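You operate a simulated robot arm through the tools that you are given. There is no shell and no other tool.

You run a simulated robot arm. Do the job below in one go: nothing can be reset, and whatever is moved stays where it is left.

## Task
Isolate the WINDOWS section, padlock it and prove it dead.
Fine: isolator off, its own padlock home in the hasp, test lamp from the proving point to its test point and back. The other sections stay live.

Only the result counts: the job must be done as asked and must still hold three seconds after the hand-in. Knocking over, shifting, dropping, spilling or breaking anything else fails it.

## Robot
A 6-joint arm with a two-finger gripper, fixed in place. Base frame: the origin is at the foot of the arm, x ahead of it, y to its left, z up. Lengths are in cm, angles in degrees, forces in N, time in s.
It reaches about 129.8 cm from its shoulder. Its first joint turns from -149.0 to 149.0 degrees. Payload 1.57 kg.
Tool frame: the origin (TCP) lies between the finger pads and is the grasp point; the fingertips stand 2.1 cm ahead of it; z points along the fingers, y is the line along which they close. The gripper opens to 7 cm. The gripper's body begins 5 cm behind the TCP.
Orientation is told as [roll, pitch, yaw] about the base's x, y, z axes, in that order, counted from this pose: with the fingers straight down and closing along the base's y, the tool's x points along the base's -x, its y along +y and its z along -z.

## Interface
- The arm moves only by the tool servo_tool. Its argument "series" is a list of rows, each an object of numbers (a shift or turn left out is 0, a gripper value left out holds the last): "claw": the closure in counts, from 0 (fully open) to 255 (shut); "tx", "ty", "tz": the shift along the base's x, y, z in cm; "rx", "ry", "rz": the turn, a rotation vector about the base's x, y, z in degrees. In form: [{"claw": .., "tx": .., "ty": .., "tz": .., "rx": .., "ry": .., "rz": ..}, ...]. A call has 1 to 20 rows; each row shifts and turns the commanded pose from where the row before left it. Each row takes 0.2 s and may step no farther than 5 cm and 8.6 degrees from the row before; otherwise, or with a gripper value out of range, the whole call is refused. Where a pose cannot be reached the arm comes as near as it can. A force on the tool above 40 N (or 10 N above the force at the start of the call, whichever is more), or a blocked arm, ends the call early, and 0.2 s more pass. The fingers move at their own pace and stop on an object; they squeeze with about 30 N. The grip force told is the motor's: it shows also when the fingers shut on nothing. Time passes only in rows, and 0.2 s behind the last, so rows that do not move let the fingers close. It gives the time, the measured TCP pose, the force on the tool (base axes), the opening and the grip force at its end, in the units of the frame above (readings bear some noise), with the torque about the TCP (base axes, N m) and any sound that the robot's microphone picked up.
- Cameras (640 x 400 px; columns grow to the right, rows downward): "scene" is fixed at [22.08, 64.99, 160.14]; the picture's right is [-0.73, -0.69, 0.00], its down [-0.42, 0.45, -0.79] and it looks along [0.54, -0.57, -0.61] (base axes); focal length 330 px, centre (320, 200). "wrist" rides on the gripper at [7.9, 0.4, -8.1] in the tool frame; the picture's right is [-0.05, 1.00, 0.00], its down [-0.67, -0.04, -0.75] and it looks along [-0.74, -0.04, 0.67] (tool axes); focal length 256 px, centre (320, 200). There is no depth. A picture from a camera that has moved, and an enlarged one, comes with that camera's place and axes in the base frame and with its lens.
- camera(camera): a new picture of that camera. The clock stands still meanwhile.
- raise_lower(by): slides the trunk up (or, below 0, down) by that many cm; the arm rides with it, the base frame stays. It gives what a move gives, with no picture.
- enlarge(camera, box): a new picture of the part [left, top, right, bottom] of that camera's present view, enlarged. The clock stands still meanwhile.
- close_job(): hands the job in; it is judged then, once.

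Nothing tells you positions but the pictures and the camera data. Unless the task says otherwise, let go and move clear before handing in.

The tools are called after "Call:" as a command line: name --argument value ..., lists and objects as JSON in quotes. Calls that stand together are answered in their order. servo_tool: Moves the arm, as the interface text tells. Its arguments: {"type":"object","properties":{"series":{"type":"array"}},"required":["series"]} The other tools are called the same way: raise_lower (by) slides the trunk up or down; camera (camera) takes a picture; enlarge (camera, box) takes an enlarged picture of a part of a camera's view; close_job () hands the job in.

At the start:

```text
time_s: 0.0
eef_pos: [65.6, -35.44, 115.99]
tcp_rot: [0.0, 0.0, 0.1]
wrist_force: [0.1, 0.6, -0.3]
wrist_torque: [-0.01, 0.0, 0.02]
width: 6.98
gripper_force: 0.1
trunk travel left (down, up): [-84.1, 12.9]
```

scene: 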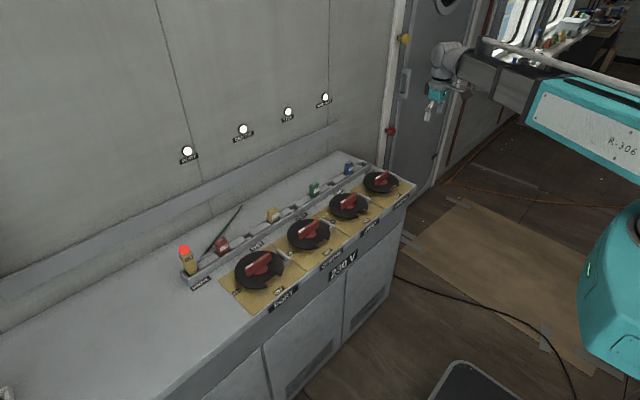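
wrist: 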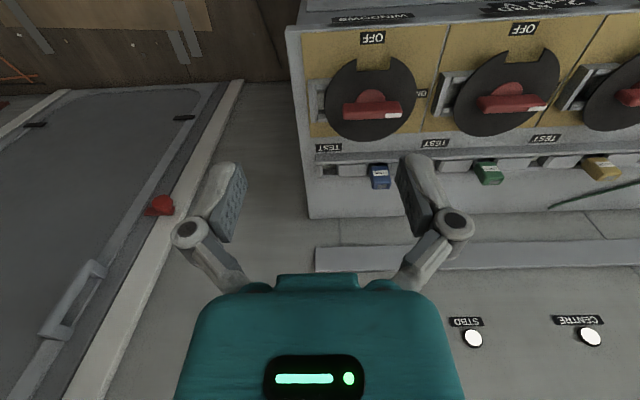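

I see a counter with four rotary isolators, four coloured padlocks on a rail, a test lamp at one end and lit section lamps on the wall. I'll look closer before moving anything.

Call:
enlarge --camera "scene" --box '[300, 140, 430, 240]'

Call:
enlarge --camera "scene" --box '[160, 190, 320, 320]'

Call:
enlarge --camera "scene" --box '[160, 70, 350, 180]'

Call:
enlarge --camera "wrist" --box '[280, 0, 480, 220]'

Call:
enlarge --camera "wrist" --box '[440, 0, 640, 220]'

```text
4.00 times, centred on (365, 190) of scene
camera zoom: at [22.08, 64.99, 160.14], right [-0.73, -0.69, 0.0], down [-0.42, 0.45, -0.79], along [0.54, -0.57, -0.61], focal length 1319 px, centre (140, 240)
```

zoom: 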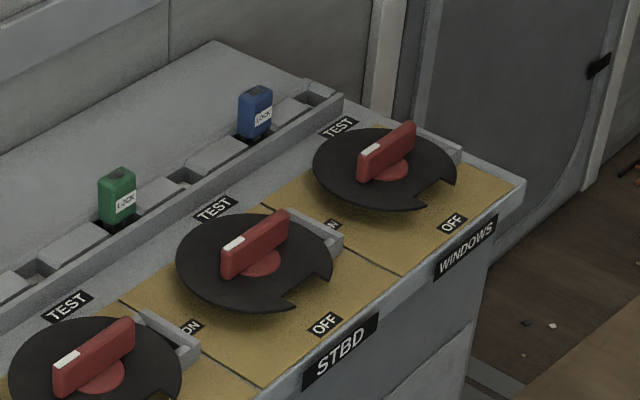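

```text
3.08 times, centred on (240, 255) of scene
camera zoom: at [22.08, 64.99, 160.14], right [-0.73, -0.69, 0.0], down [-0.42, 0.45, -0.79], along [0.54, -0.57, -0.61], focal length 1014 px, centre (566, 31)
```

zoom: 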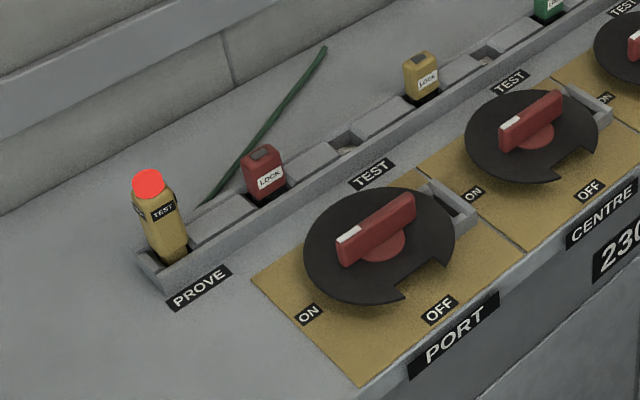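

```text
3.37 times, centred on (255, 125) of scene
camera zoom: at [22.08, 64.99, 160.14], right [-0.73, -0.69, 0.0], down [-0.42, 0.45, -0.79], along [0.54, -0.57, -0.61], focal length 1111 px, centre (539, 453)
```

zoom: 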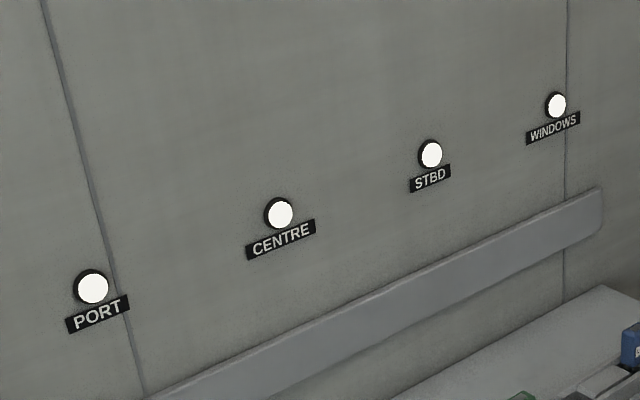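

```text
1.82 times, centred on (380, 110) of wrist
camera zoom: at [57.7, -35.16, 124.01], right [0.05, 1.0, 0.0], down [0.67, -0.04, 0.75], along [0.74, -0.04, -0.67], focal length 465 px, centre (211, 364)
```

zoom: 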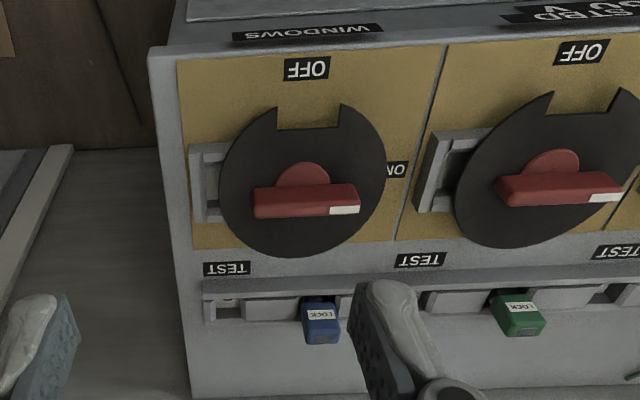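

```text
1.82 times, centred on (540, 110) of wrist
camera zoom: at [57.7, -35.16, 124.01], right [0.05, 1.0, 0.0], down [0.67, -0.04, 0.75], along [0.74, -0.04, -0.67], focal length 465 px, centre (-80, 364)
```

zoom: 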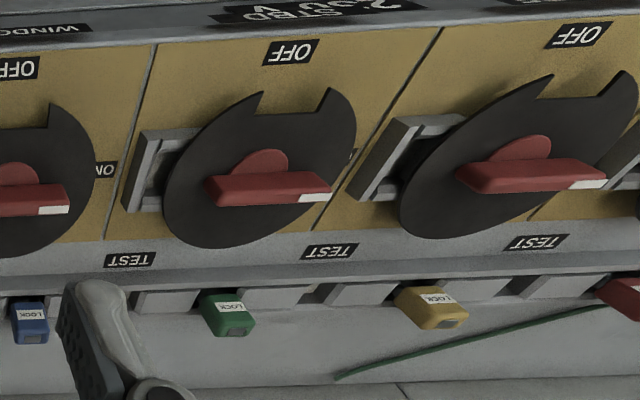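

The WINDOWS isolator is at about (77, -28, 88) with its handle ON, its tip pointing to +y. OFF is toward the robot, so it needs a quarter turn counter-clockwise. The rail with the padlocks and test holes runs along y behind the isolators. I'll bring the wrist camera closer to measure.

Call:
servo_tool --series '[{"claw": 0, "tx": 1.1, "ty": 1.4, "tz": -3.5}, {"tx": 1.1, "ty": 1.4, "tz": -3.5}, {"tx": 1.1, "ty": 1.4, "tz": -3.5}, {"tx": 1.1, "ty": 1.4, "tz": -3.5}, {}]'

```text
time_s: 1.2
eef_pos: [69.98, -29.76, 115.98]
tcp_rot: [0.0, 0.0, 0.0]
wrist_force: [-0.7, -0.2, 0.8]
wrist_torque: [0.02, -0.03, 0.03]
width: 6.99
gripper_force: 0.0
out of reach, approached as far as the arm can: row 1, 2, 3, 4
trunk travel left (down, up): [-84.1, 12.9]
```

The arm couldn't go lower from this trunk height, so I'll use the trunk.

Call:
raise_lower --by -14

Call:
camera --camera "wrist"

Call:
camera --camera "scene"

```text
time_s: 2.9
eef_pos: [70.06, -29.67, 101.86]
tcp_rot: [0.0, 0.1, 0.1]
wrist_force: [-0.5, -0.4, 0.2]
wrist_torque: [-0.01, 0.02, 0.0]
width: 6.99
gripper_force: 0.1
trunk travel left (down, up): [-70.1, 26.9]
```

```text
taken
camera wrist: at [62.08, -29.4, 110.02], right [0.05, 1.0, 0.0], down [0.67, -0.04, 0.75], along [0.74, -0.04, -0.67], focal length 256 px, centre (320, 200)
```

wrist: 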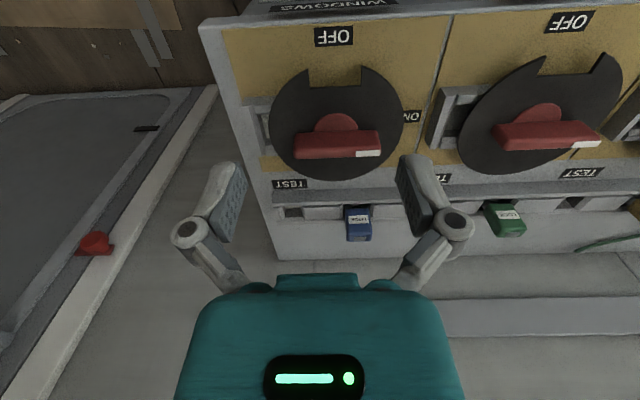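

```text
taken
```

scene: 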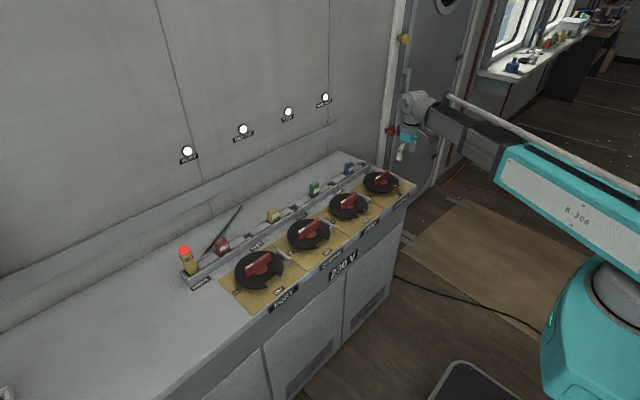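

Call:
enlarge --camera "wrist" --box '[240, 0, 440, 125]'

Call:
enlarge --camera "wrist" --box '[260, 150, 420, 250]'

Call:
enlarge --camera "wrist" --box '[440, 100, 640, 260]'

Call:
enlarge --camera "scene" --box '[330, 155, 410, 205]'

Call:
enlarge --camera "scene" --box '[170, 230, 250, 290]'

```text
3.20 times, centred on (340, 62) of wrist
camera zoom: at [62.08, -29.4, 110.02], right [0.05, 1.0, 0.0], down [0.67, -0.04, 0.75], along [0.74, -0.04, -0.67], focal length 819 px, centre (256, 640)
```

zoom: 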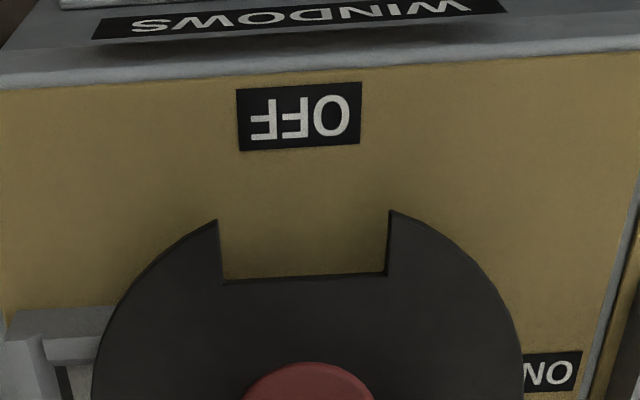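

```text
4.00 times, centred on (340, 200) of wrist
camera zoom: at [62.08, -29.4, 110.02], right [0.05, 1.0, 0.0], down [0.67, -0.04, 0.75], along [0.74, -0.04, -0.67], focal length 1024 px, centre (240, 200)
```

zoom: 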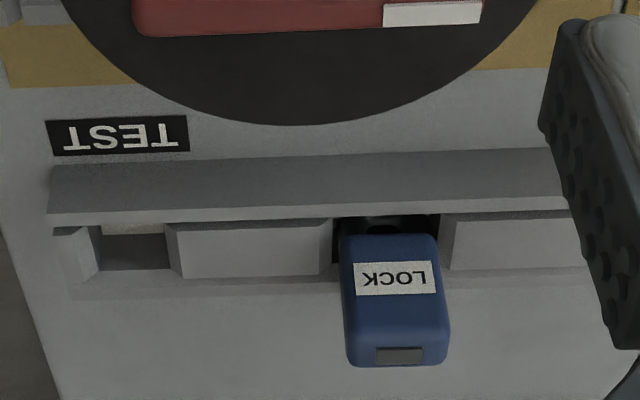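

```text
2.50 times, centred on (540, 180) of wrist
camera zoom: at [62.08, -29.4, 110.02], right [0.05, 1.0, 0.0], down [0.67, -0.04, 0.75], along [0.74, -0.04, -0.67], focal length 640 px, centre (-230, 250)
```

zoom: 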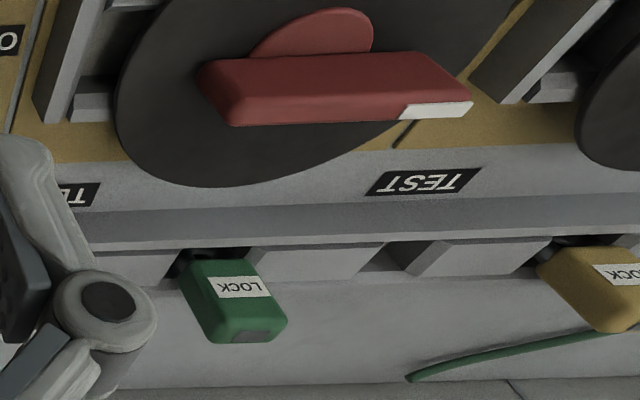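

```text
8.00 times, centred on (370, 180) of scene
camera zoom: at [22.08, 64.99, 160.14], right [-0.73, -0.69, 0.0], down [-0.42, 0.45, -0.79], along [0.54, -0.57, -0.61], focal length 2638 px, centre (-80, 360)
```

zoom: 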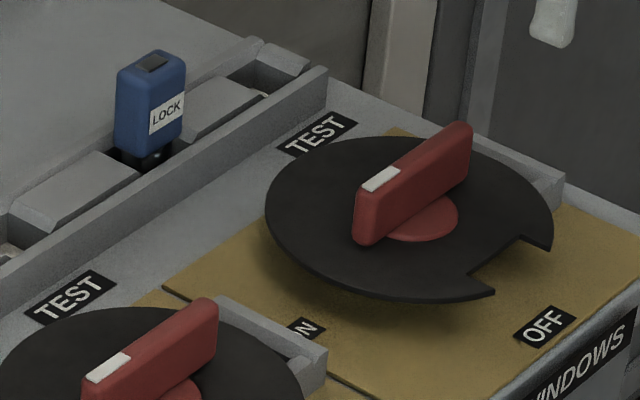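

```text
6.67 times, centred on (210, 260) of scene
camera zoom: at [22.08, 64.99, 160.14], right [-0.73, -0.69, 0.0], down [-0.42, 0.45, -0.79], along [0.54, -0.57, -0.61], focal length 2198 px, centre (1053, -200)
```

zoom: 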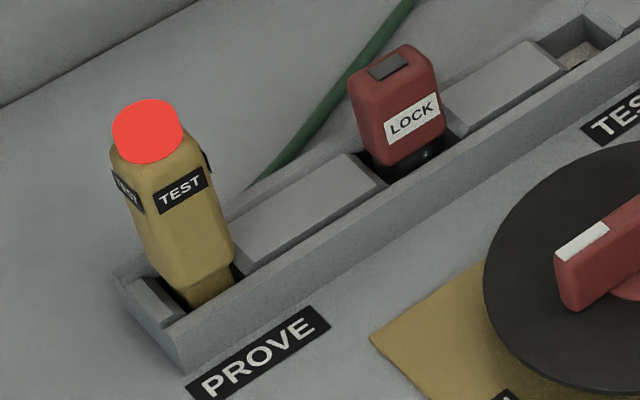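

Call:
enlarge --camera "wrist" --box '[260, 60, 420, 190]'

Call:
enlarge --camera "scene" --box '[350, 160, 410, 205]'

```text
3.08 times, centred on (340, 125) of wrist
camera zoom: at [62.08, -29.4, 110.02], right [0.05, 1.0, 0.0], down [0.67, -0.04, 0.75], along [0.74, -0.04, -0.67], focal length 788 px, centre (258, 431)
```

zoom: 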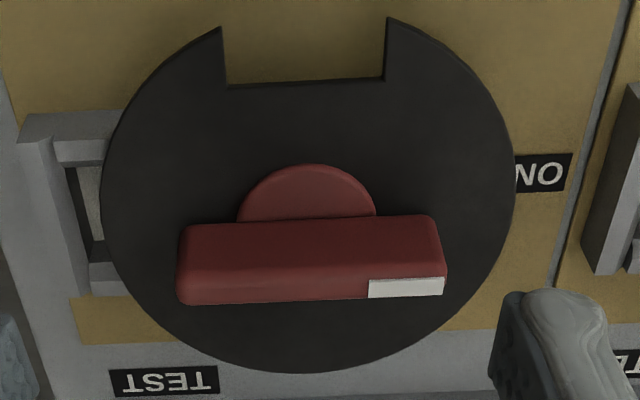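

```text
8.89 times, centred on (380, 182) of scene
camera zoom: at [22.08, 64.99, 160.14], right [-0.73, -0.69, 0.0], down [-0.42, 0.45, -0.79], along [0.54, -0.57, -0.61], focal length 2931 px, centre (-213, 356)
```

zoom: 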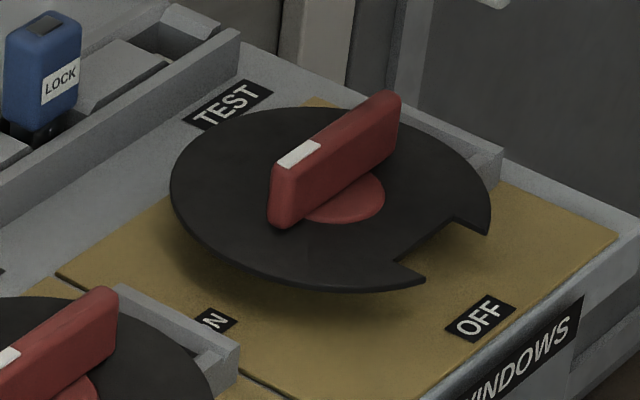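

The WINDOWS disc centre works out at (77.7, -28.5, 86.3) with the handle top at about z=89.8. I'll turn the gripper to yaw -90 above the handle's white end and check the alignment.

Call:
servo_tool --series '[{"claw": 0, "rz": -8.5, "tx": 0.7, "ty": 0.3}, {"rz": -8.5, "tx": 0.7, "ty": 0.3}, {"rz": -8.5, "tx": 0.7, "ty": 0.3}, {"rz": -8.5, "tx": 0.7, "ty": 0.3}, {"rz": -8.5, "tx": 0.7, "ty": 0.3}, {"rz": -8.5, "tx": 0.7, "ty": 0.3}, {"rz": -8.5, "tx": 0.7, "ty": 0.3}, {"rz": -8.5, "tx": 0.7, "ty": 0.3}, {"rz": -8.5, "tx": 0.7, "ty": 0.3}, {"rz": -8.5, "tx": 0.7, "ty": 0.3}, {"rz": -5, "tx": 0.65, "ty": 0.6}, {}]'

Call:
camera --camera "wrist"

Call:
camera --camera "scene"

```text
time_s: 5.5
eef_pos: [77.71, -26.18, 101.97]
tcp_rot: [0.0, 0.0, -90.1]
wrist_force: [0.3, -0.8, 0.3]
wrist_torque: [-0.01, 0.03, 0.03]
width: 6.97
gripper_force: 0.1
trunk travel left (down, up): [-70.1, 26.9]
```

```text
taken
camera wrist: at [78.15, -18.32, 110.0], right [1.0, -0.05, 0.0], down [-0.04, -0.67, 0.75], along [-0.04, -0.74, -0.67], focal length 256 px, centre (320, 200)
```

wrist: 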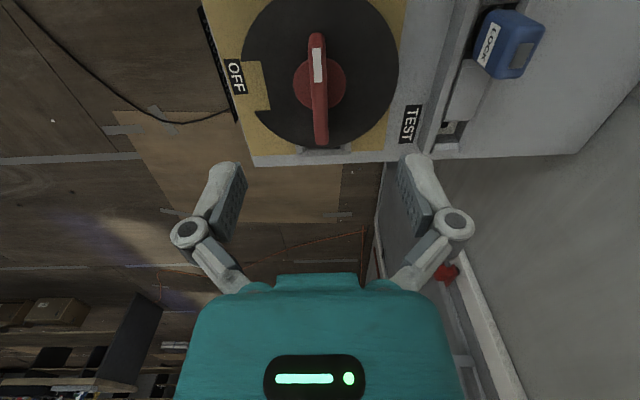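

```text
taken
```

scene: 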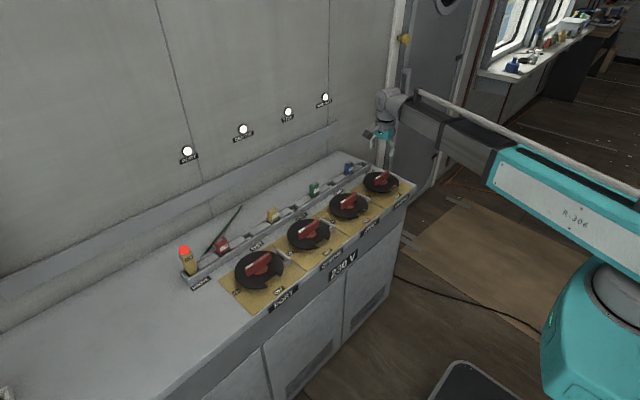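

Call:
enlarge --camera "wrist" --box '[220, 0, 460, 160]'

Call:
enlarge --camera "wrist" --box '[390, 0, 590, 160]'

```text
2.50 times, centred on (340, 80) of wrist
camera zoom: at [78.15, -18.32, 110.0], right [1.0, -0.05, 0.0], down [-0.04, -0.67, 0.75], along [-0.04, -0.74, -0.67], focal length 640 px, centre (270, 500)
```

zoom: 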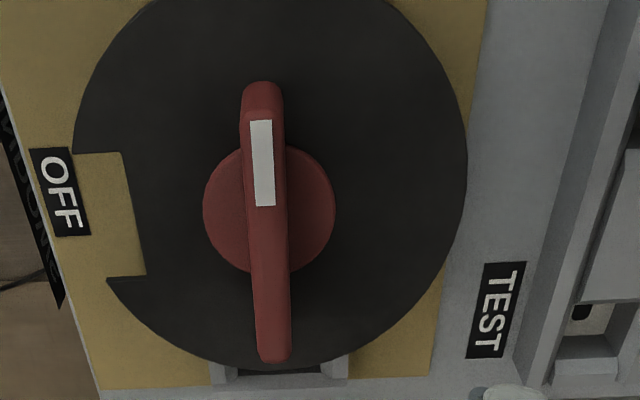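

```text
2.50 times, centred on (490, 80) of wrist
camera zoom: at [78.15, -18.32, 110.0], right [1.0, -0.05, 0.0], down [-0.04, -0.67, 0.75], along [-0.04, -0.74, -0.67], focal length 640 px, centre (-105, 500)
```

zoom: 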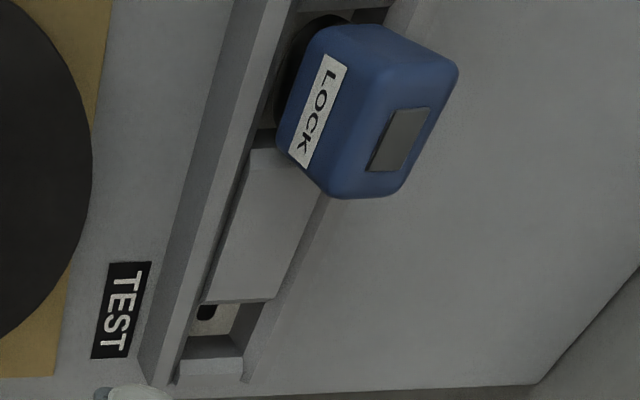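

Alignment looks good, with the handle centre at about (77.6, -28.5). I'll descend part way with the fingers straddling the handle and look again.

Call:
raise_lower --by -9

Call:
camera --camera "wrist"

Call:
enlarge --camera "scene" --box '[330, 130, 430, 205]'

```text
time_s: 6.7
eef_pos: [77.63, -26.18, 93.01]
tcp_rot: [0.0, 0.0, -90.0]
wrist_force: [0.6, 0.0, 0.4]
wrist_torque: [-0.04, -0.03, 0.0]
width: 7.0
gripper_force: 0.2
trunk travel left (down, up): [-61.1, 35.9]
```

```text
taken
camera wrist: at [78.12, -18.33, 101.01], right [1.0, -0.05, 0.0], down [-0.04, -0.67, 0.75], along [-0.04, -0.74, -0.67], focal length 256 px, centre (320, 200)
```

wrist: 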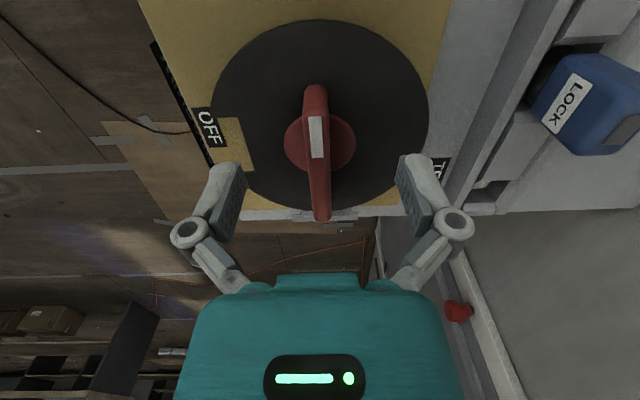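

```text
5.33 times, centred on (380, 168) of scene
camera zoom: at [22.08, 64.99, 160.14], right [-0.73, -0.69, 0.0], down [-0.42, 0.45, -0.79], along [0.54, -0.57, -0.61], focal length 1758 px, centre (0, 373)
```

zoom: 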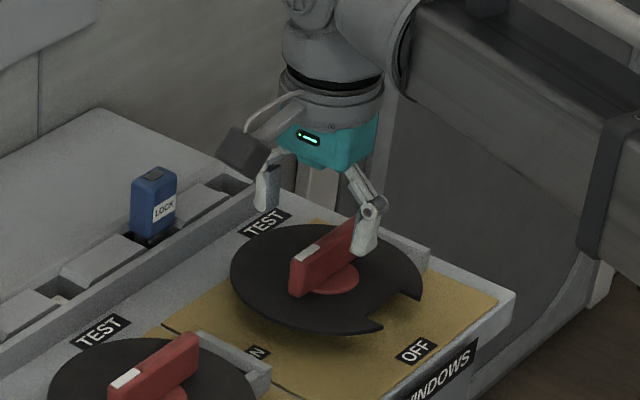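

Call:
servo_tool --series '[{"tz": -1.0}, {"tz": -1.0}, {"tz": -0.9}, {}]'

Call:
camera --camera "wrist"

Call:
enlarge --camera "scene" --box '[350, 140, 420, 200]'

```text
time_s: 7.7
eef_pos: [77.74, -26.13, 92.99]
tcp_rot: [0.0, 0.0, -90.0]
wrist_force: [0.0, -0.2, -0.2]
wrist_torque: [-0.05, 0.0, 0.0]
width: 7.01
gripper_force: 0.0
out of reach, approached as far as the arm can: row 1, 2, 3
trunk travel left (down, up): [-61.1, 35.9]
```

```text
taken
camera wrist: at [78.13, -18.33, 101.0], right [1.0, -0.05, 0.0], down [-0.04, -0.67, 0.75], along [-0.04, -0.74, -0.67], focal length 256 px, centre (320, 200)
```

wrist: 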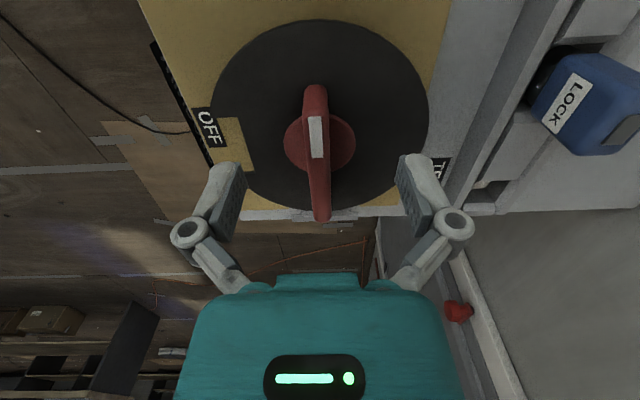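

```text
6.67 times, centred on (385, 170) of scene
camera zoom: at [22.08, 64.99, 160.14], right [-0.73, -0.69, 0.0], down [-0.42, 0.45, -0.79], along [0.54, -0.57, -0.61], focal length 2198 px, centre (-113, 400)
```

zoom: 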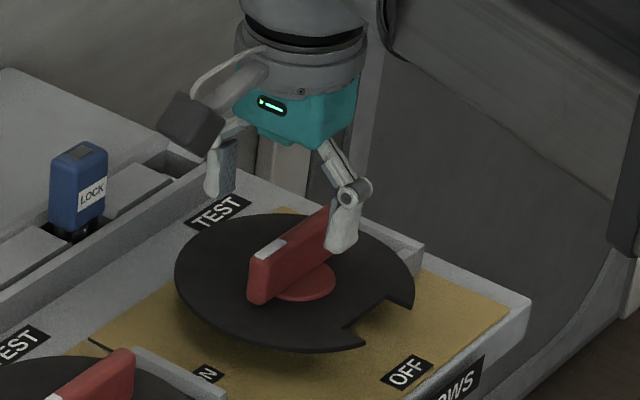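

The arm is at the bottom of its vertical range relative to the trunk. I'll raise the arm and lower the trunk so it has room both ways.

Call:
servo_tool --series '[{"tz": 3}, {"tz": 3}, {"tz": 3}, {"tz": 3}, {"tz": 3}, {"tz": 3}, {}]'

Call:
raise_lower --by -18

Call:
servo_tool --series '[{"tz": -0.5}, {"tz": -0.5}, {}]'

Call:
enlarge --camera "scene" --box '[350, 140, 420, 200]'

```text
time_s: 9.3
eef_pos: [77.56, -26.26, 93.07]
tcp_rot: [0.0, -0.1, -89.9]
wrist_force: [0.6, 0.1, 0.5]
wrist_torque: [-0.01, 0.0, 0.03]
width: 6.99
gripper_force: 0.0
out of reach, approached as far as the arm can: row 1, 2, 3, 4, 5, 6
trunk travel left (down, up): [-61.1, 35.9]
```

```text
time_s: 10.2
eef_pos: [77.38, -26.14, 87.82]
tcp_rot: [0.1, -0.1, -90.0]
wrist_force: [-8.4, 3.3, 36.0]
wrist_torque: [0.06, 1.03, -0.15]
width: 7.04
gripper_force: 20.1
trunk travel left (down, up): [-55.7, 41.3]
stopped: the force on the tool passed its limit at 220 N (the readings are from after the stop); the commanded pose is now the measured one
```

```text
time_s: 11.0
eef_pos: [77.32, -26.15, 87.9]
tcp_rot: [0.3, -0.1, -90.1]
wrist_force: [-11.9, 7.6, 36.8]
wrist_torque: [0.07, 1.56, -0.24]
width: 7.06
gripper_force: 0.2
out of reach, approached as far as the arm can: row 1, 2
trunk travel left (down, up): [-55.7, 41.3]
```

```text
6.67 times, centred on (385, 170) of scene
camera zoom: at [22.08, 64.99, 160.14], right [-0.73, -0.69, 0.0], down [-0.42, 0.45, -0.79], along [0.54, -0.57, -0.61], focal length 2198 px, centre (-113, 400)
```

zoom: 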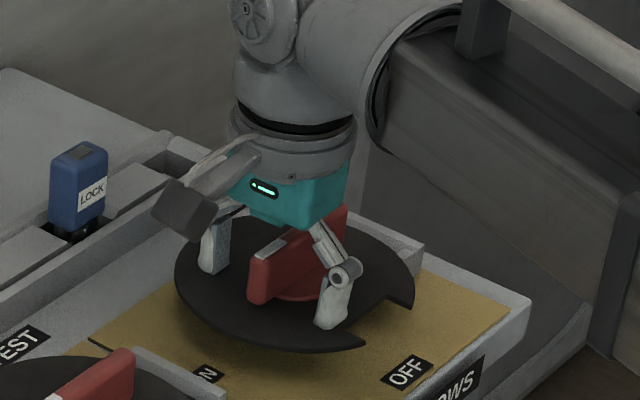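

I shouldn't have chained that trunk move: the arm can't move vertically by itself, so height comes only from the trunk, and the fingertips pressed on the disc. I'm backing up now and will check that nothing changed.

Call:
raise_lower --by 1.8

```text
time_s: 11.6
eef_pos: [77.82, -26.32, 89.3]
tcp_rot: [0.3, -0.2, -89.9]
wrist_force: [-0.5, 0.6, 0.2]
wrist_torque: [-0.02, 0.0, 0.02]
width: 7.0
gripper_force: 0.0
trunk travel left (down, up): [-57.5, 39.5]
```

Call:
camera --camera "wrist"

Call:
enlarge --camera "scene" --box '[350, 140, 420, 200]'

Call:
camera --camera "scene"

```text
taken
camera wrist: at [78.3, -18.41, 97.33], right [1.0, -0.05, 0.0], down [-0.04, -0.66, 0.75], along [-0.04, -0.75, -0.67], focal length 256 px, centre (320, 200)
```

wrist: 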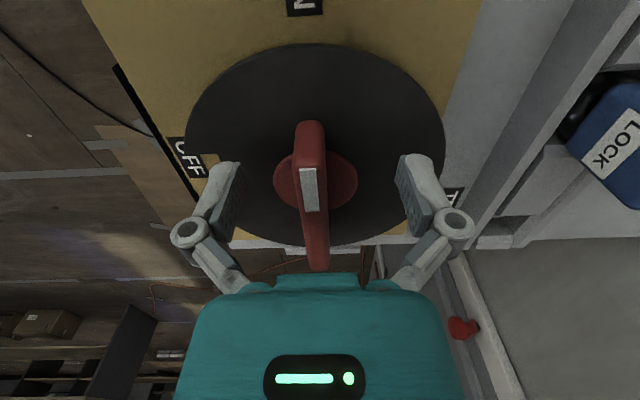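

```text
6.67 times, centred on (385, 170) of scene
camera zoom: at [22.08, 64.99, 160.14], right [-0.73, -0.69, 0.0], down [-0.42, 0.45, -0.79], along [0.54, -0.57, -0.61], focal length 2198 px, centre (-113, 400)
```

zoom: 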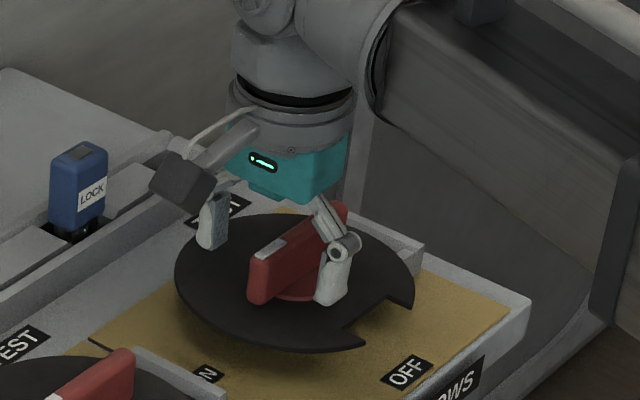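

```text
taken
```

scene: 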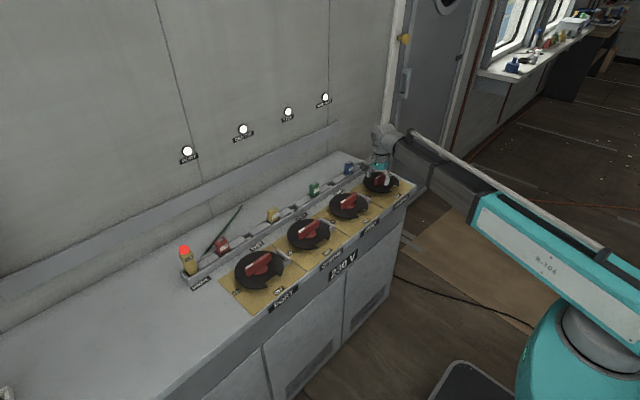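

The handle sits about 0.4 cm toward -x of the tool centre and nothing was disturbed. I'll shift over and close loosely around the handle.

Call:
servo_tool --series '[{"tx": -0.37}, {"claw": 120}, {"claw": 195}, {}, {}, {}, {}]'

Call:
camera --camera "wrist"

```text
time_s: 13.2
eef_pos: [77.48, -26.26, 89.42]
tcp_rot: [0.2, -0.1, -89.9]
wrist_force: [0.4, 0.6, -0.2]
wrist_torque: [0.01, 0.0, 0.01]
width: 1.67
gripper_force: 0.0
trunk travel left (down, up): [-57.5, 39.5]
```

```text
taken
camera wrist: at [77.89, -18.46, 97.34], right [1.0, -0.05, 0.0], down [-0.04, -0.66, 0.75], along [-0.04, -0.75, -0.67], focal length 256 px, centre (320, 200)
```

wrist: 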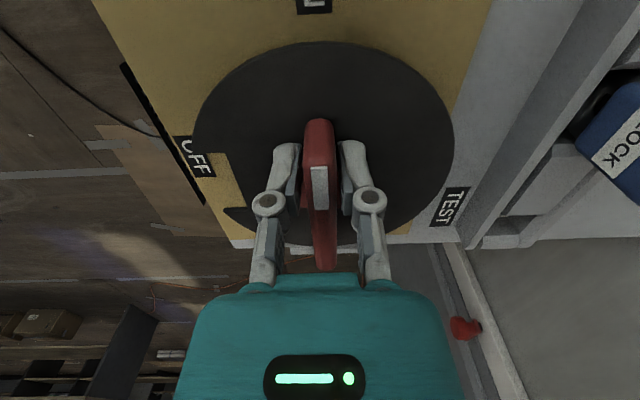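

Call:
servo_tool --series '[{"rz": 6, "tx": -0.23, "ty": -0.012}, {"rz": 6, "tx": -0.227, "ty": -0.036}, {"rz": 6, "tx": -0.222, "ty": -0.059}, {"rz": 6, "tx": -0.215, "ty": -0.083}, {"rz": 6, "tx": -0.205, "ty": -0.105}]'

Call:
camera --camera "wrist"

```text
time_s: 14.4
eef_pos: [76.44, -26.52, 89.28]
tcp_rot: [0.1, -0.2, -59.9]
wrist_force: [0.2, 0.7, 0.7]
wrist_torque: [-0.04, -0.01, 0.01]
width: 1.68
gripper_force: 0.3
trunk travel left (down, up): [-57.5, 39.5]
```

```text
taken
camera wrist: at [72.75, -19.49, 97.34], right [0.89, 0.46, 0.0], down [0.3, -0.59, 0.75], along [0.34, -0.66, -0.67], focal length 256 px, centre (320, 200)
```

wrist: 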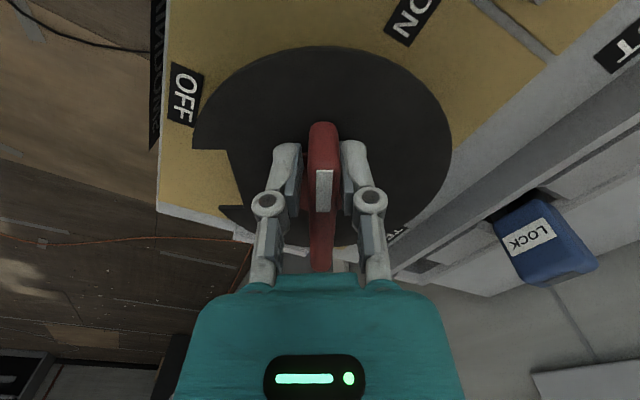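

The handle is turning freely with the gripper. I'll continue through to 90°.

Call:
servo_tool --series '[{"rz": 6, "tx": -0.193, "ty": -0.125}, {"rz": 6, "tx": -0.179, "ty": -0.145}, {"rz": 6, "tx": -0.163, "ty": -0.163}, {"rz": 6, "tx": -0.145, "ty": -0.179}, {"rz": 6, "tx": -0.125, "ty": -0.193}, {"rz": 6, "tx": -0.105, "ty": -0.205}, {"rz": 6, "tx": -0.083, "ty": -0.215}, {"rz": 6, "tx": -0.059, "ty": -0.222}, {"rz": 6, "tx": -0.036, "ty": -0.227}, {"rz": 6, "tx": -0.012, "ty": -0.23}, {}]'

Call:
camera --camera "wrist"

Call:
camera --camera "scene"

```text
time_s: 16.8
eef_pos: [75.19, -28.52, 89.28]
tcp_rot: [0.2, -0.1, 0.2]
wrist_force: [0.0, -0.4, -0.7]
wrist_torque: [-0.03, 0.0, 0.03]
width: 1.65
gripper_force: 0.1
trunk travel left (down, up): [-57.5, 39.5]
```

```text
taken
camera wrist: at [67.37, -28.14, 97.34], right [0.05, 1.0, 0.0], down [0.66, -0.04, 0.75], along [0.75, -0.04, -0.67], focal length 256 px, centre (320, 200)
```

wrist: 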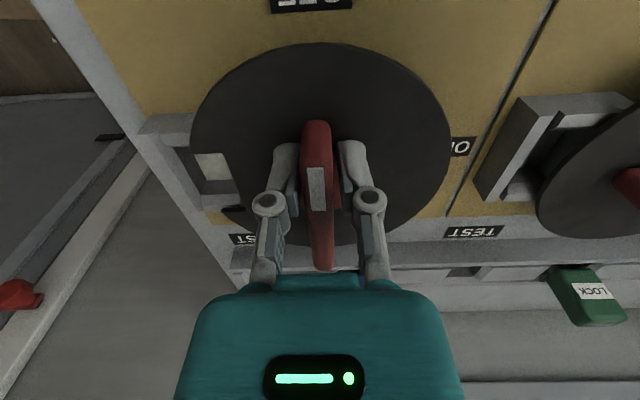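

```text
taken
```

scene: 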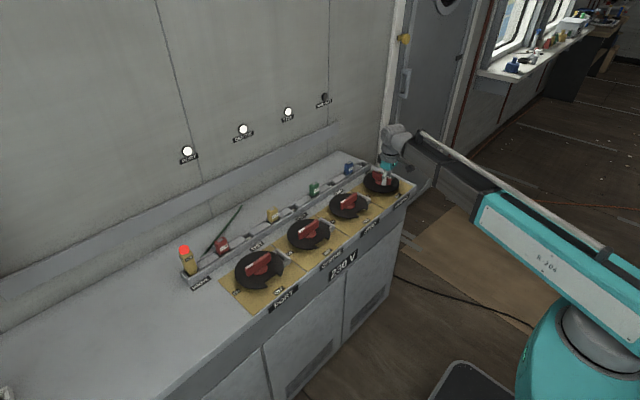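

The WINDOWS wall lamp has gone out and the other three are still lit. I'll nudge the handle slightly further to find the end stop, then look at the hasp.

Call:
servo_tool --series '[{"rz": 3, "tx": 0.0, "ty": -0.115}, {"rz": 3, "tx": 0.01, "ty": -0.115}, {}]'

Call:
enlarge --camera "wrist" --box '[120, 30, 480, 280]'

```text
time_s: 17.6
eef_pos: [75.28, -28.59, 89.48]
tcp_rot: [0.2, -0.1, 6.1]
wrist_force: [0.2, 0.2, -1.1]
wrist_torque: [0.03, 0.0, -0.02]
width: 1.67
gripper_force: 0.0
trunk travel left (down, up): [-57.5, 39.5]
```

```text
1.60 times, centred on (300, 155) of wrist
camera zoom: at [67.37, -29.14, 97.34], right [-0.05, 1.0, 0.0], down [0.66, 0.03, 0.75], along [0.75, 0.04, -0.67], focal length 410 px, centre (352, 272)
```

zoom: 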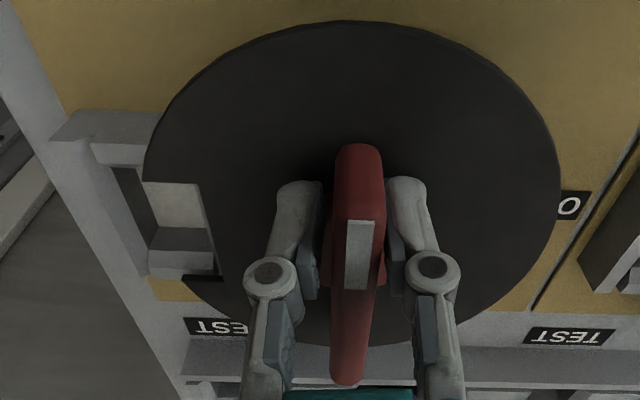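

The handle is against its OFF stop and the notch now exposes the hasp pocket. I'll release it and rise to inspect.

Call:
servo_tool --series '[{"rz": -3, "ty": 0.1}, {"rz": -3, "ty": 0.13, "claw": 100}, {"claw": 0}, {}, {}, {}]'

Call:
raise_lower --by 12

Call:
camera --camera "wrist"

Call:
enlarge --camera "scene" --box '[330, 150, 420, 210]'

```text
time_s: 19.0
eef_pos: [75.41, -28.47, 89.46]
tcp_rot: [0.1, -0.2, 0.0]
wrist_force: [0.8, -1.0, 0.1]
wrist_torque: [-0.01, 0.03, 0.0]
width: 6.98
gripper_force: 0.0
trunk travel left (down, up): [-57.5, 39.5]
```

```text
time_s: 20.5
eef_pos: [75.37, -28.35, 101.38]
tcp_rot: [0.1, -0.1, 0.0]
wrist_force: [0.5, 0.7, 0.0]
wrist_torque: [-0.02, 0.01, -0.01]
width: 7.01
gripper_force: 0.1
trunk travel left (down, up): [-69.5, 27.5]
```

```text
taken
camera wrist: at [67.41, -28.14, 109.33], right [0.05, 1.0, 0.0], down [0.66, -0.04, 0.75], along [0.75, -0.04, -0.67], focal length 256 px, centre (320, 200)
```

wrist: 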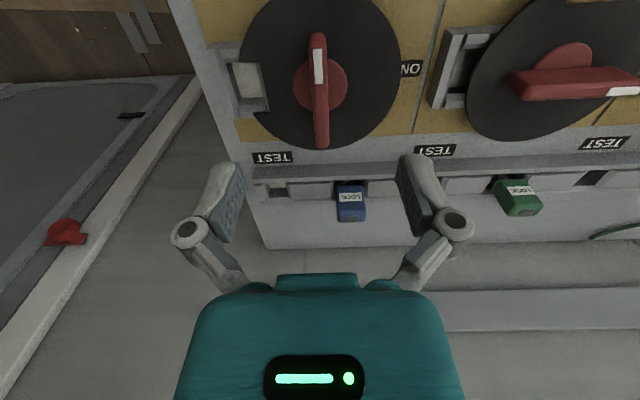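

```text
6.67 times, centred on (375, 180) of scene
camera zoom: at [22.08, 64.99, 160.14], right [-0.73, -0.69, 0.0], down [-0.42, 0.45, -0.79], along [0.54, -0.57, -0.61], focal length 2198 px, centre (-47, 333)
```

zoom: 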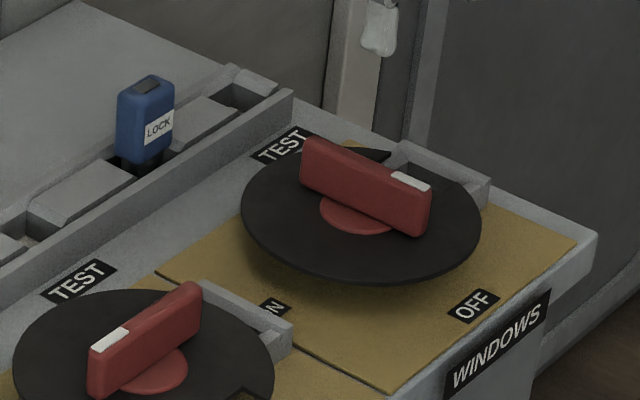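

Call:
enlarge --camera "wrist" --box '[200, 20, 300, 145]'

Call:
enlarge --camera "wrist" --box '[240, 140, 420, 240]'

Call:
enlarge --camera "scene" --box '[310, 150, 390, 200]'

```text
3.20 times, centred on (250, 82) of wrist
camera zoom: at [67.41, -28.14, 109.33], right [0.05, 1.0, 0.0], down [0.66, -0.04, 0.75], along [0.75, -0.04, -0.67], focal length 819 px, centre (544, 576)
```

zoom: 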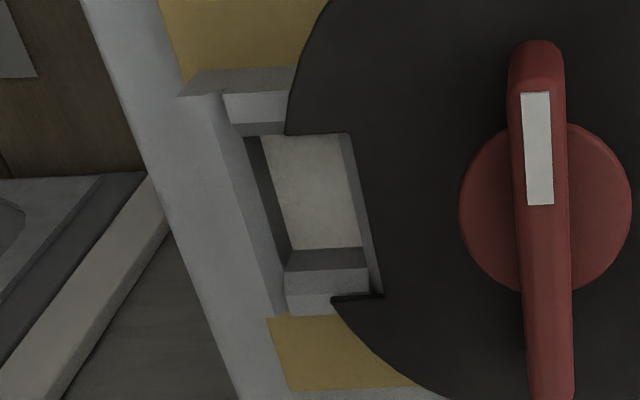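

```text
3.56 times, centred on (330, 190) of wrist
camera zoom: at [67.41, -28.14, 109.33], right [0.05, 1.0, 0.0], down [0.66, -0.04, 0.75], along [0.75, -0.04, -0.67], focal length 910 px, centre (284, 236)
```

zoom: 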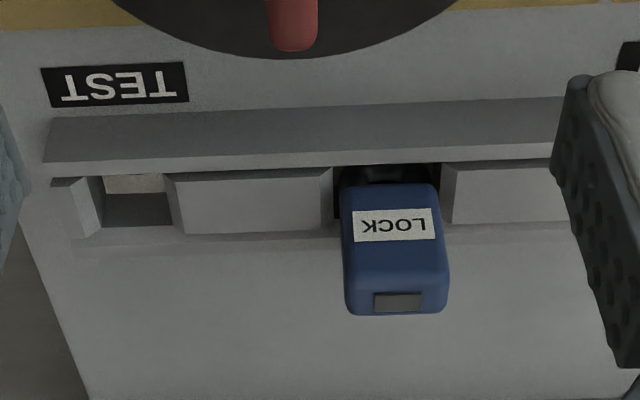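

```text
8.00 times, centred on (350, 175) of scene
camera zoom: at [22.08, 64.99, 160.14], right [-0.73, -0.69, 0.0], down [-0.42, 0.45, -0.79], along [0.54, -0.57, -0.61], focal length 2638 px, centre (80, 400)
```

zoom: 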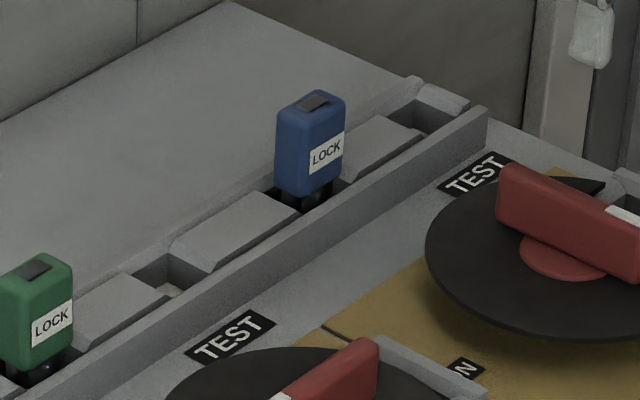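

The hasp is a four-walled pocket at about (77.8, -35.8), longer in x than in y, while the padlock's rail pocket is longer in y. The padlock will probably need a 90° turn, so I'll look at it up close first.

Call:
servo_tool --series '[{"tx": 2.5, "ty": 0.9}, {"tx": 2.5, "ty": 0.9}, {"tx": 2.5, "ty": 0.9}, {}]'

Call:
raise_lower --by -5

Call:
camera --camera "wrist"

Call:
enlarge --camera "wrist" --box '[220, 120, 420, 250]'

```text
time_s: 21.5
eef_pos: [82.62, -25.72, 101.42]
tcp_rot: [0.1, -0.1, 0.0]
wrist_force: [0.3, -0.5, 1.3]
wrist_torque: [0.02, 0.02, -0.01]
width: 7.02
gripper_force: 0.0
trunk travel left (down, up): [-69.5, 27.5]
```

```text
time_s: 22.5
eef_pos: [82.61, -25.76, 96.26]
tcp_rot: [0.0, -0.1, 0.0]
wrist_force: [-0.3, -0.2, 0.0]
wrist_torque: [-0.01, -0.02, 0.01]
width: 7.0
gripper_force: 0.0
trunk travel left (down, up): [-64.5, 32.5]
```

```text
taken
camera wrist: at [74.76, -25.44, 104.34], right [0.05, 1.0, 0.0], down [0.66, -0.04, 0.75], along [0.75, -0.04, -0.67], focal length 256 px, centre (320, 200)
```

wrist: 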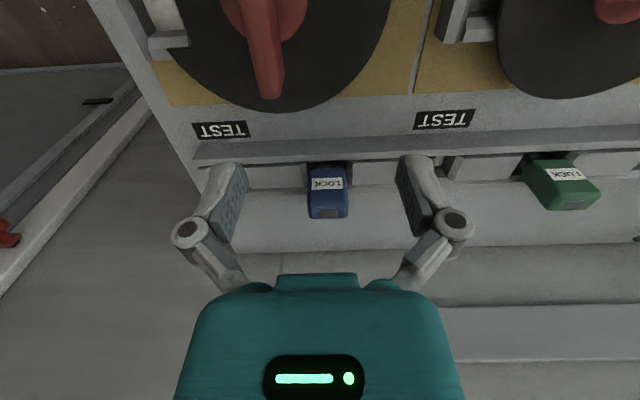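

```text
3.08 times, centred on (320, 185) of wrist
camera zoom: at [74.76, -25.44, 104.34], right [0.05, 1.0, 0.0], down [0.66, -0.04, 0.75], along [0.75, -0.04, -0.67], focal length 788 px, centre (320, 246)
```

zoom: 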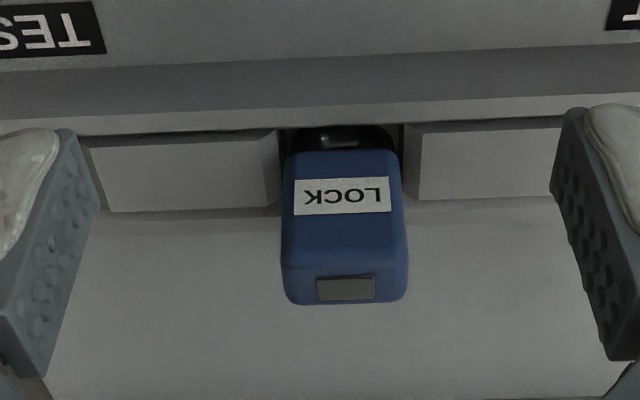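

Call:
servo_tool --series '[{"tx": -3.0, "ty": -2.5}, {"tx": -3.0, "ty": -2.5}, {"tx": -3.0, "ty": -2.5}, {"tx": -3.0, "ty": -2.5}, {}]'

Call:
camera --camera "wrist"

Call:
enlarge --camera "wrist" --box '[240, 80, 400, 200]'

```text
time_s: 23.7
eef_pos: [70.69, -35.94, 96.39]
tcp_rot: [0.2, -0.1, 0.0]
wrist_force: [-0.5, 0.2, 0.4]
wrist_torque: [0.0, -0.03, 0.02]
width: 7.0
gripper_force: 0.1
trunk travel left (down, up): [-64.5, 32.5]
```

```text
taken
camera wrist: at [62.81, -35.62, 104.35], right [0.05, 1.0, 0.0], down [0.66, -0.04, 0.75], along [0.75, -0.04, -0.67], focal length 256 px, centre (320, 200)
```

wrist: 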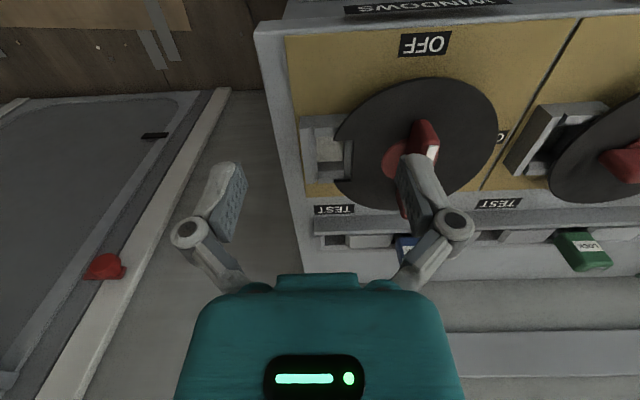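

```text
3.33 times, centred on (320, 140) of wrist
camera zoom: at [62.81, -35.62, 104.35], right [0.05, 1.0, 0.0], down [0.66, -0.04, 0.75], along [0.75, -0.04, -0.67], focal length 853 px, centre (320, 400)
```

zoom: 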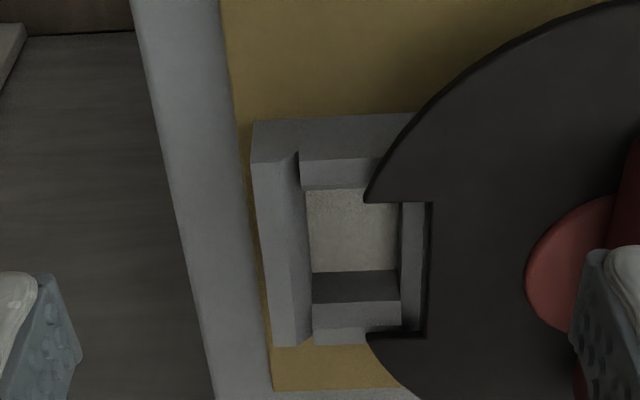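

The hasp pocket measures about 4.1 (x) × 2.6 (y), centred near (77.4, -35.5). The padlock is about 3.4 (y) × 1.7 (x) in the rail at (91.8, -25.6), so it does need turning 90°. Moving above the padlock.

Call:
servo_tool --series '[{"tx": 3.5, "ty": 1.72}, {"tx": 3.5, "ty": 1.72}, {"tx": 3.5, "ty": 1.72}, {"tx": 3.5, "ty": 1.72}, {"tx": 3.5, "ty": 1.72}, {"tx": 3.5, "ty": 1.72}, {}]'

Call:
camera --camera "wrist"

Call:
enlarge --camera "scene" --box '[310, 110, 410, 190]'

```text
time_s: 25.3
eef_pos: [91.84, -25.34, 96.3]
tcp_rot: [0.2, -0.2, 0.0]
wrist_force: [-0.1, 0.5, -0.5]
wrist_torque: [0.0, 0.03, -0.02]
width: 7.02
gripper_force: 0.1
trunk travel left (down, up): [-64.5, 32.5]
```

```text
taken
camera wrist: at [83.97, -25.04, 104.33], right [0.05, 1.0, 0.0], down [0.66, -0.04, 0.75], along [0.75, -0.04, -0.67], focal length 256 px, centre (320, 200)
```

wrist: 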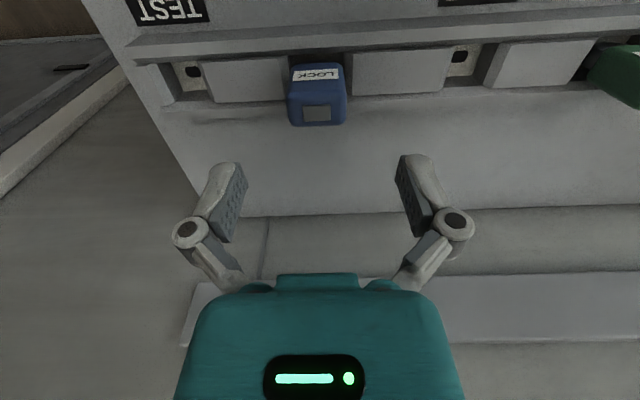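

```text
5.00 times, centred on (360, 150) of scene
camera zoom: at [22.08, 64.99, 160.14], right [-0.73, -0.69, 0.0], down [-0.42, 0.45, -0.79], along [0.54, -0.57, -0.61], focal length 1648 px, centre (120, 450)
```

zoom: 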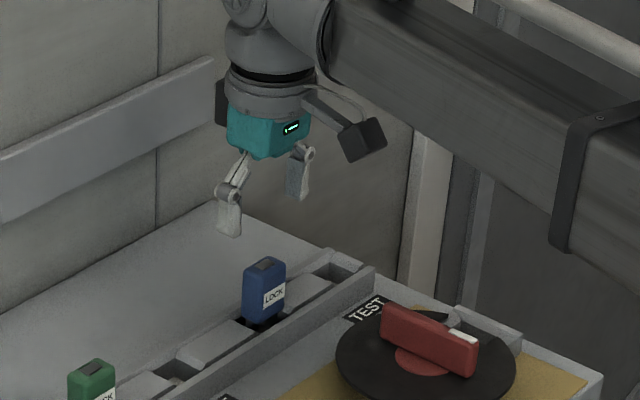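

Call:
servo_tool --series '[{"tx": -0.1, "ty": -0.3}, {}]'

Call:
raise_lower --by -4

Call:
camera --camera "wrist"

Call:
enlarge --camera "scene" --box '[320, 130, 390, 185]'

```text
time_s: 25.9
eef_pos: [91.56, -25.65, 96.3]
tcp_rot: [0.1, -0.1, -0.1]
wrist_force: [0.0, 0.6, -0.9]
wrist_torque: [0.02, 0.03, -0.04]
width: 7.01
gripper_force: 0.0
trunk travel left (down, up): [-64.5, 32.5]
```

```text
time_s: 26.7
eef_pos: [91.58, -25.64, 92.44]
tcp_rot: [0.1, -0.1, 0.0]
wrist_force: [-0.5, -0.7, 0.0]
wrist_torque: [0.0, -0.02, 0.0]
width: 7.02
gripper_force: 0.1
trunk travel left (down, up): [-60.5, 36.5]
```

```text
taken
camera wrist: at [83.76, -25.41, 100.34], right [0.05, 1.0, 0.0], down [0.66, -0.04, 0.75], along [0.75, -0.04, -0.67], focal length 256 px, centre (320, 200)
```

wrist: 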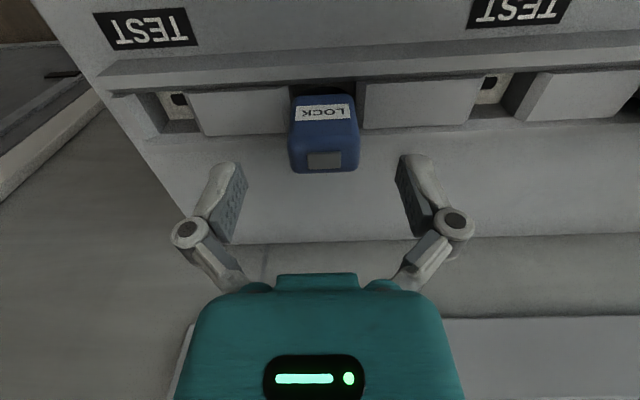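

```text
7.27 times, centred on (355, 158) of scene
camera zoom: at [22.08, 64.99, 160.14], right [-0.73, -0.69, 0.0], down [-0.42, 0.45, -0.79], along [0.54, -0.57, -0.61], focal length 2398 px, centre (66, 509)
```

zoom: 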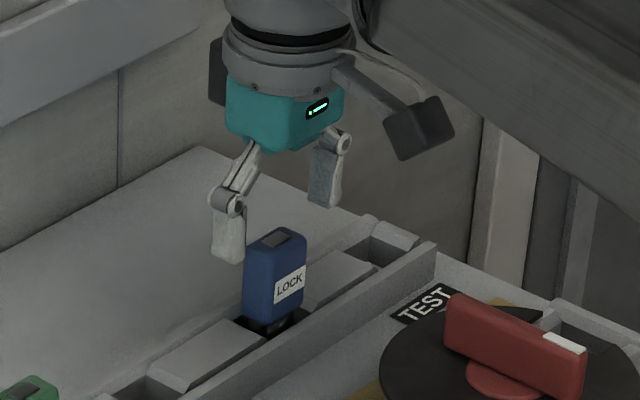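

Call:
servo_tool --series '[{"tx": 0.15}, {}]'

Call:
raise_lower --by -3.2

Call:
camera --camera "wrist"

Call:
enlarge --camera "scene" --box '[320, 130, 390, 185]'

```text
time_s: 27.3
eef_pos: [91.89, -25.8, 92.39]
tcp_rot: [0.0, -0.1, -0.1]
wrist_force: [-0.2, -0.5, 1.0]
wrist_torque: [0.0, -0.01, -0.01]
width: 7.0
gripper_force: 0.0
trunk travel left (down, up): [-60.5, 36.5]
```

```text
time_s: 28.1
eef_pos: [91.73, -25.67, 89.13]
tcp_rot: [0.1, -0.1, 0.1]
wrist_force: [-0.2, -0.4, 0.9]
wrist_torque: [-0.01, 0.0, 0.02]
width: 6.98
gripper_force: 0.1
trunk travel left (down, up): [-57.3, 39.7]
```

```text
taken
camera wrist: at [83.93, -25.42, 97.14], right [0.05, 1.0, 0.0], down [0.66, -0.04, 0.75], along [0.75, -0.04, -0.67], focal length 256 px, centre (320, 200)
```

wrist: 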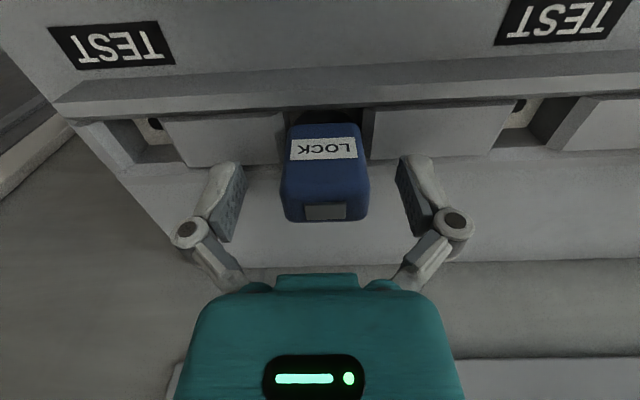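

```text
7.27 times, centred on (355, 158) of scene
camera zoom: at [22.08, 64.99, 160.14], right [-0.73, -0.69, 0.0], down [-0.42, 0.45, -0.79], along [0.54, -0.57, -0.61], focal length 2398 px, centre (66, 509)
```

zoom: 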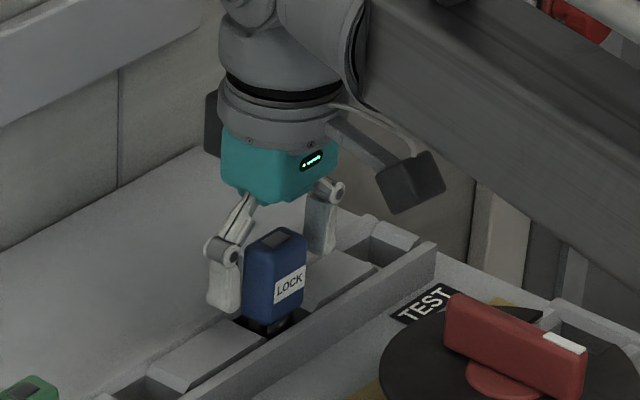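

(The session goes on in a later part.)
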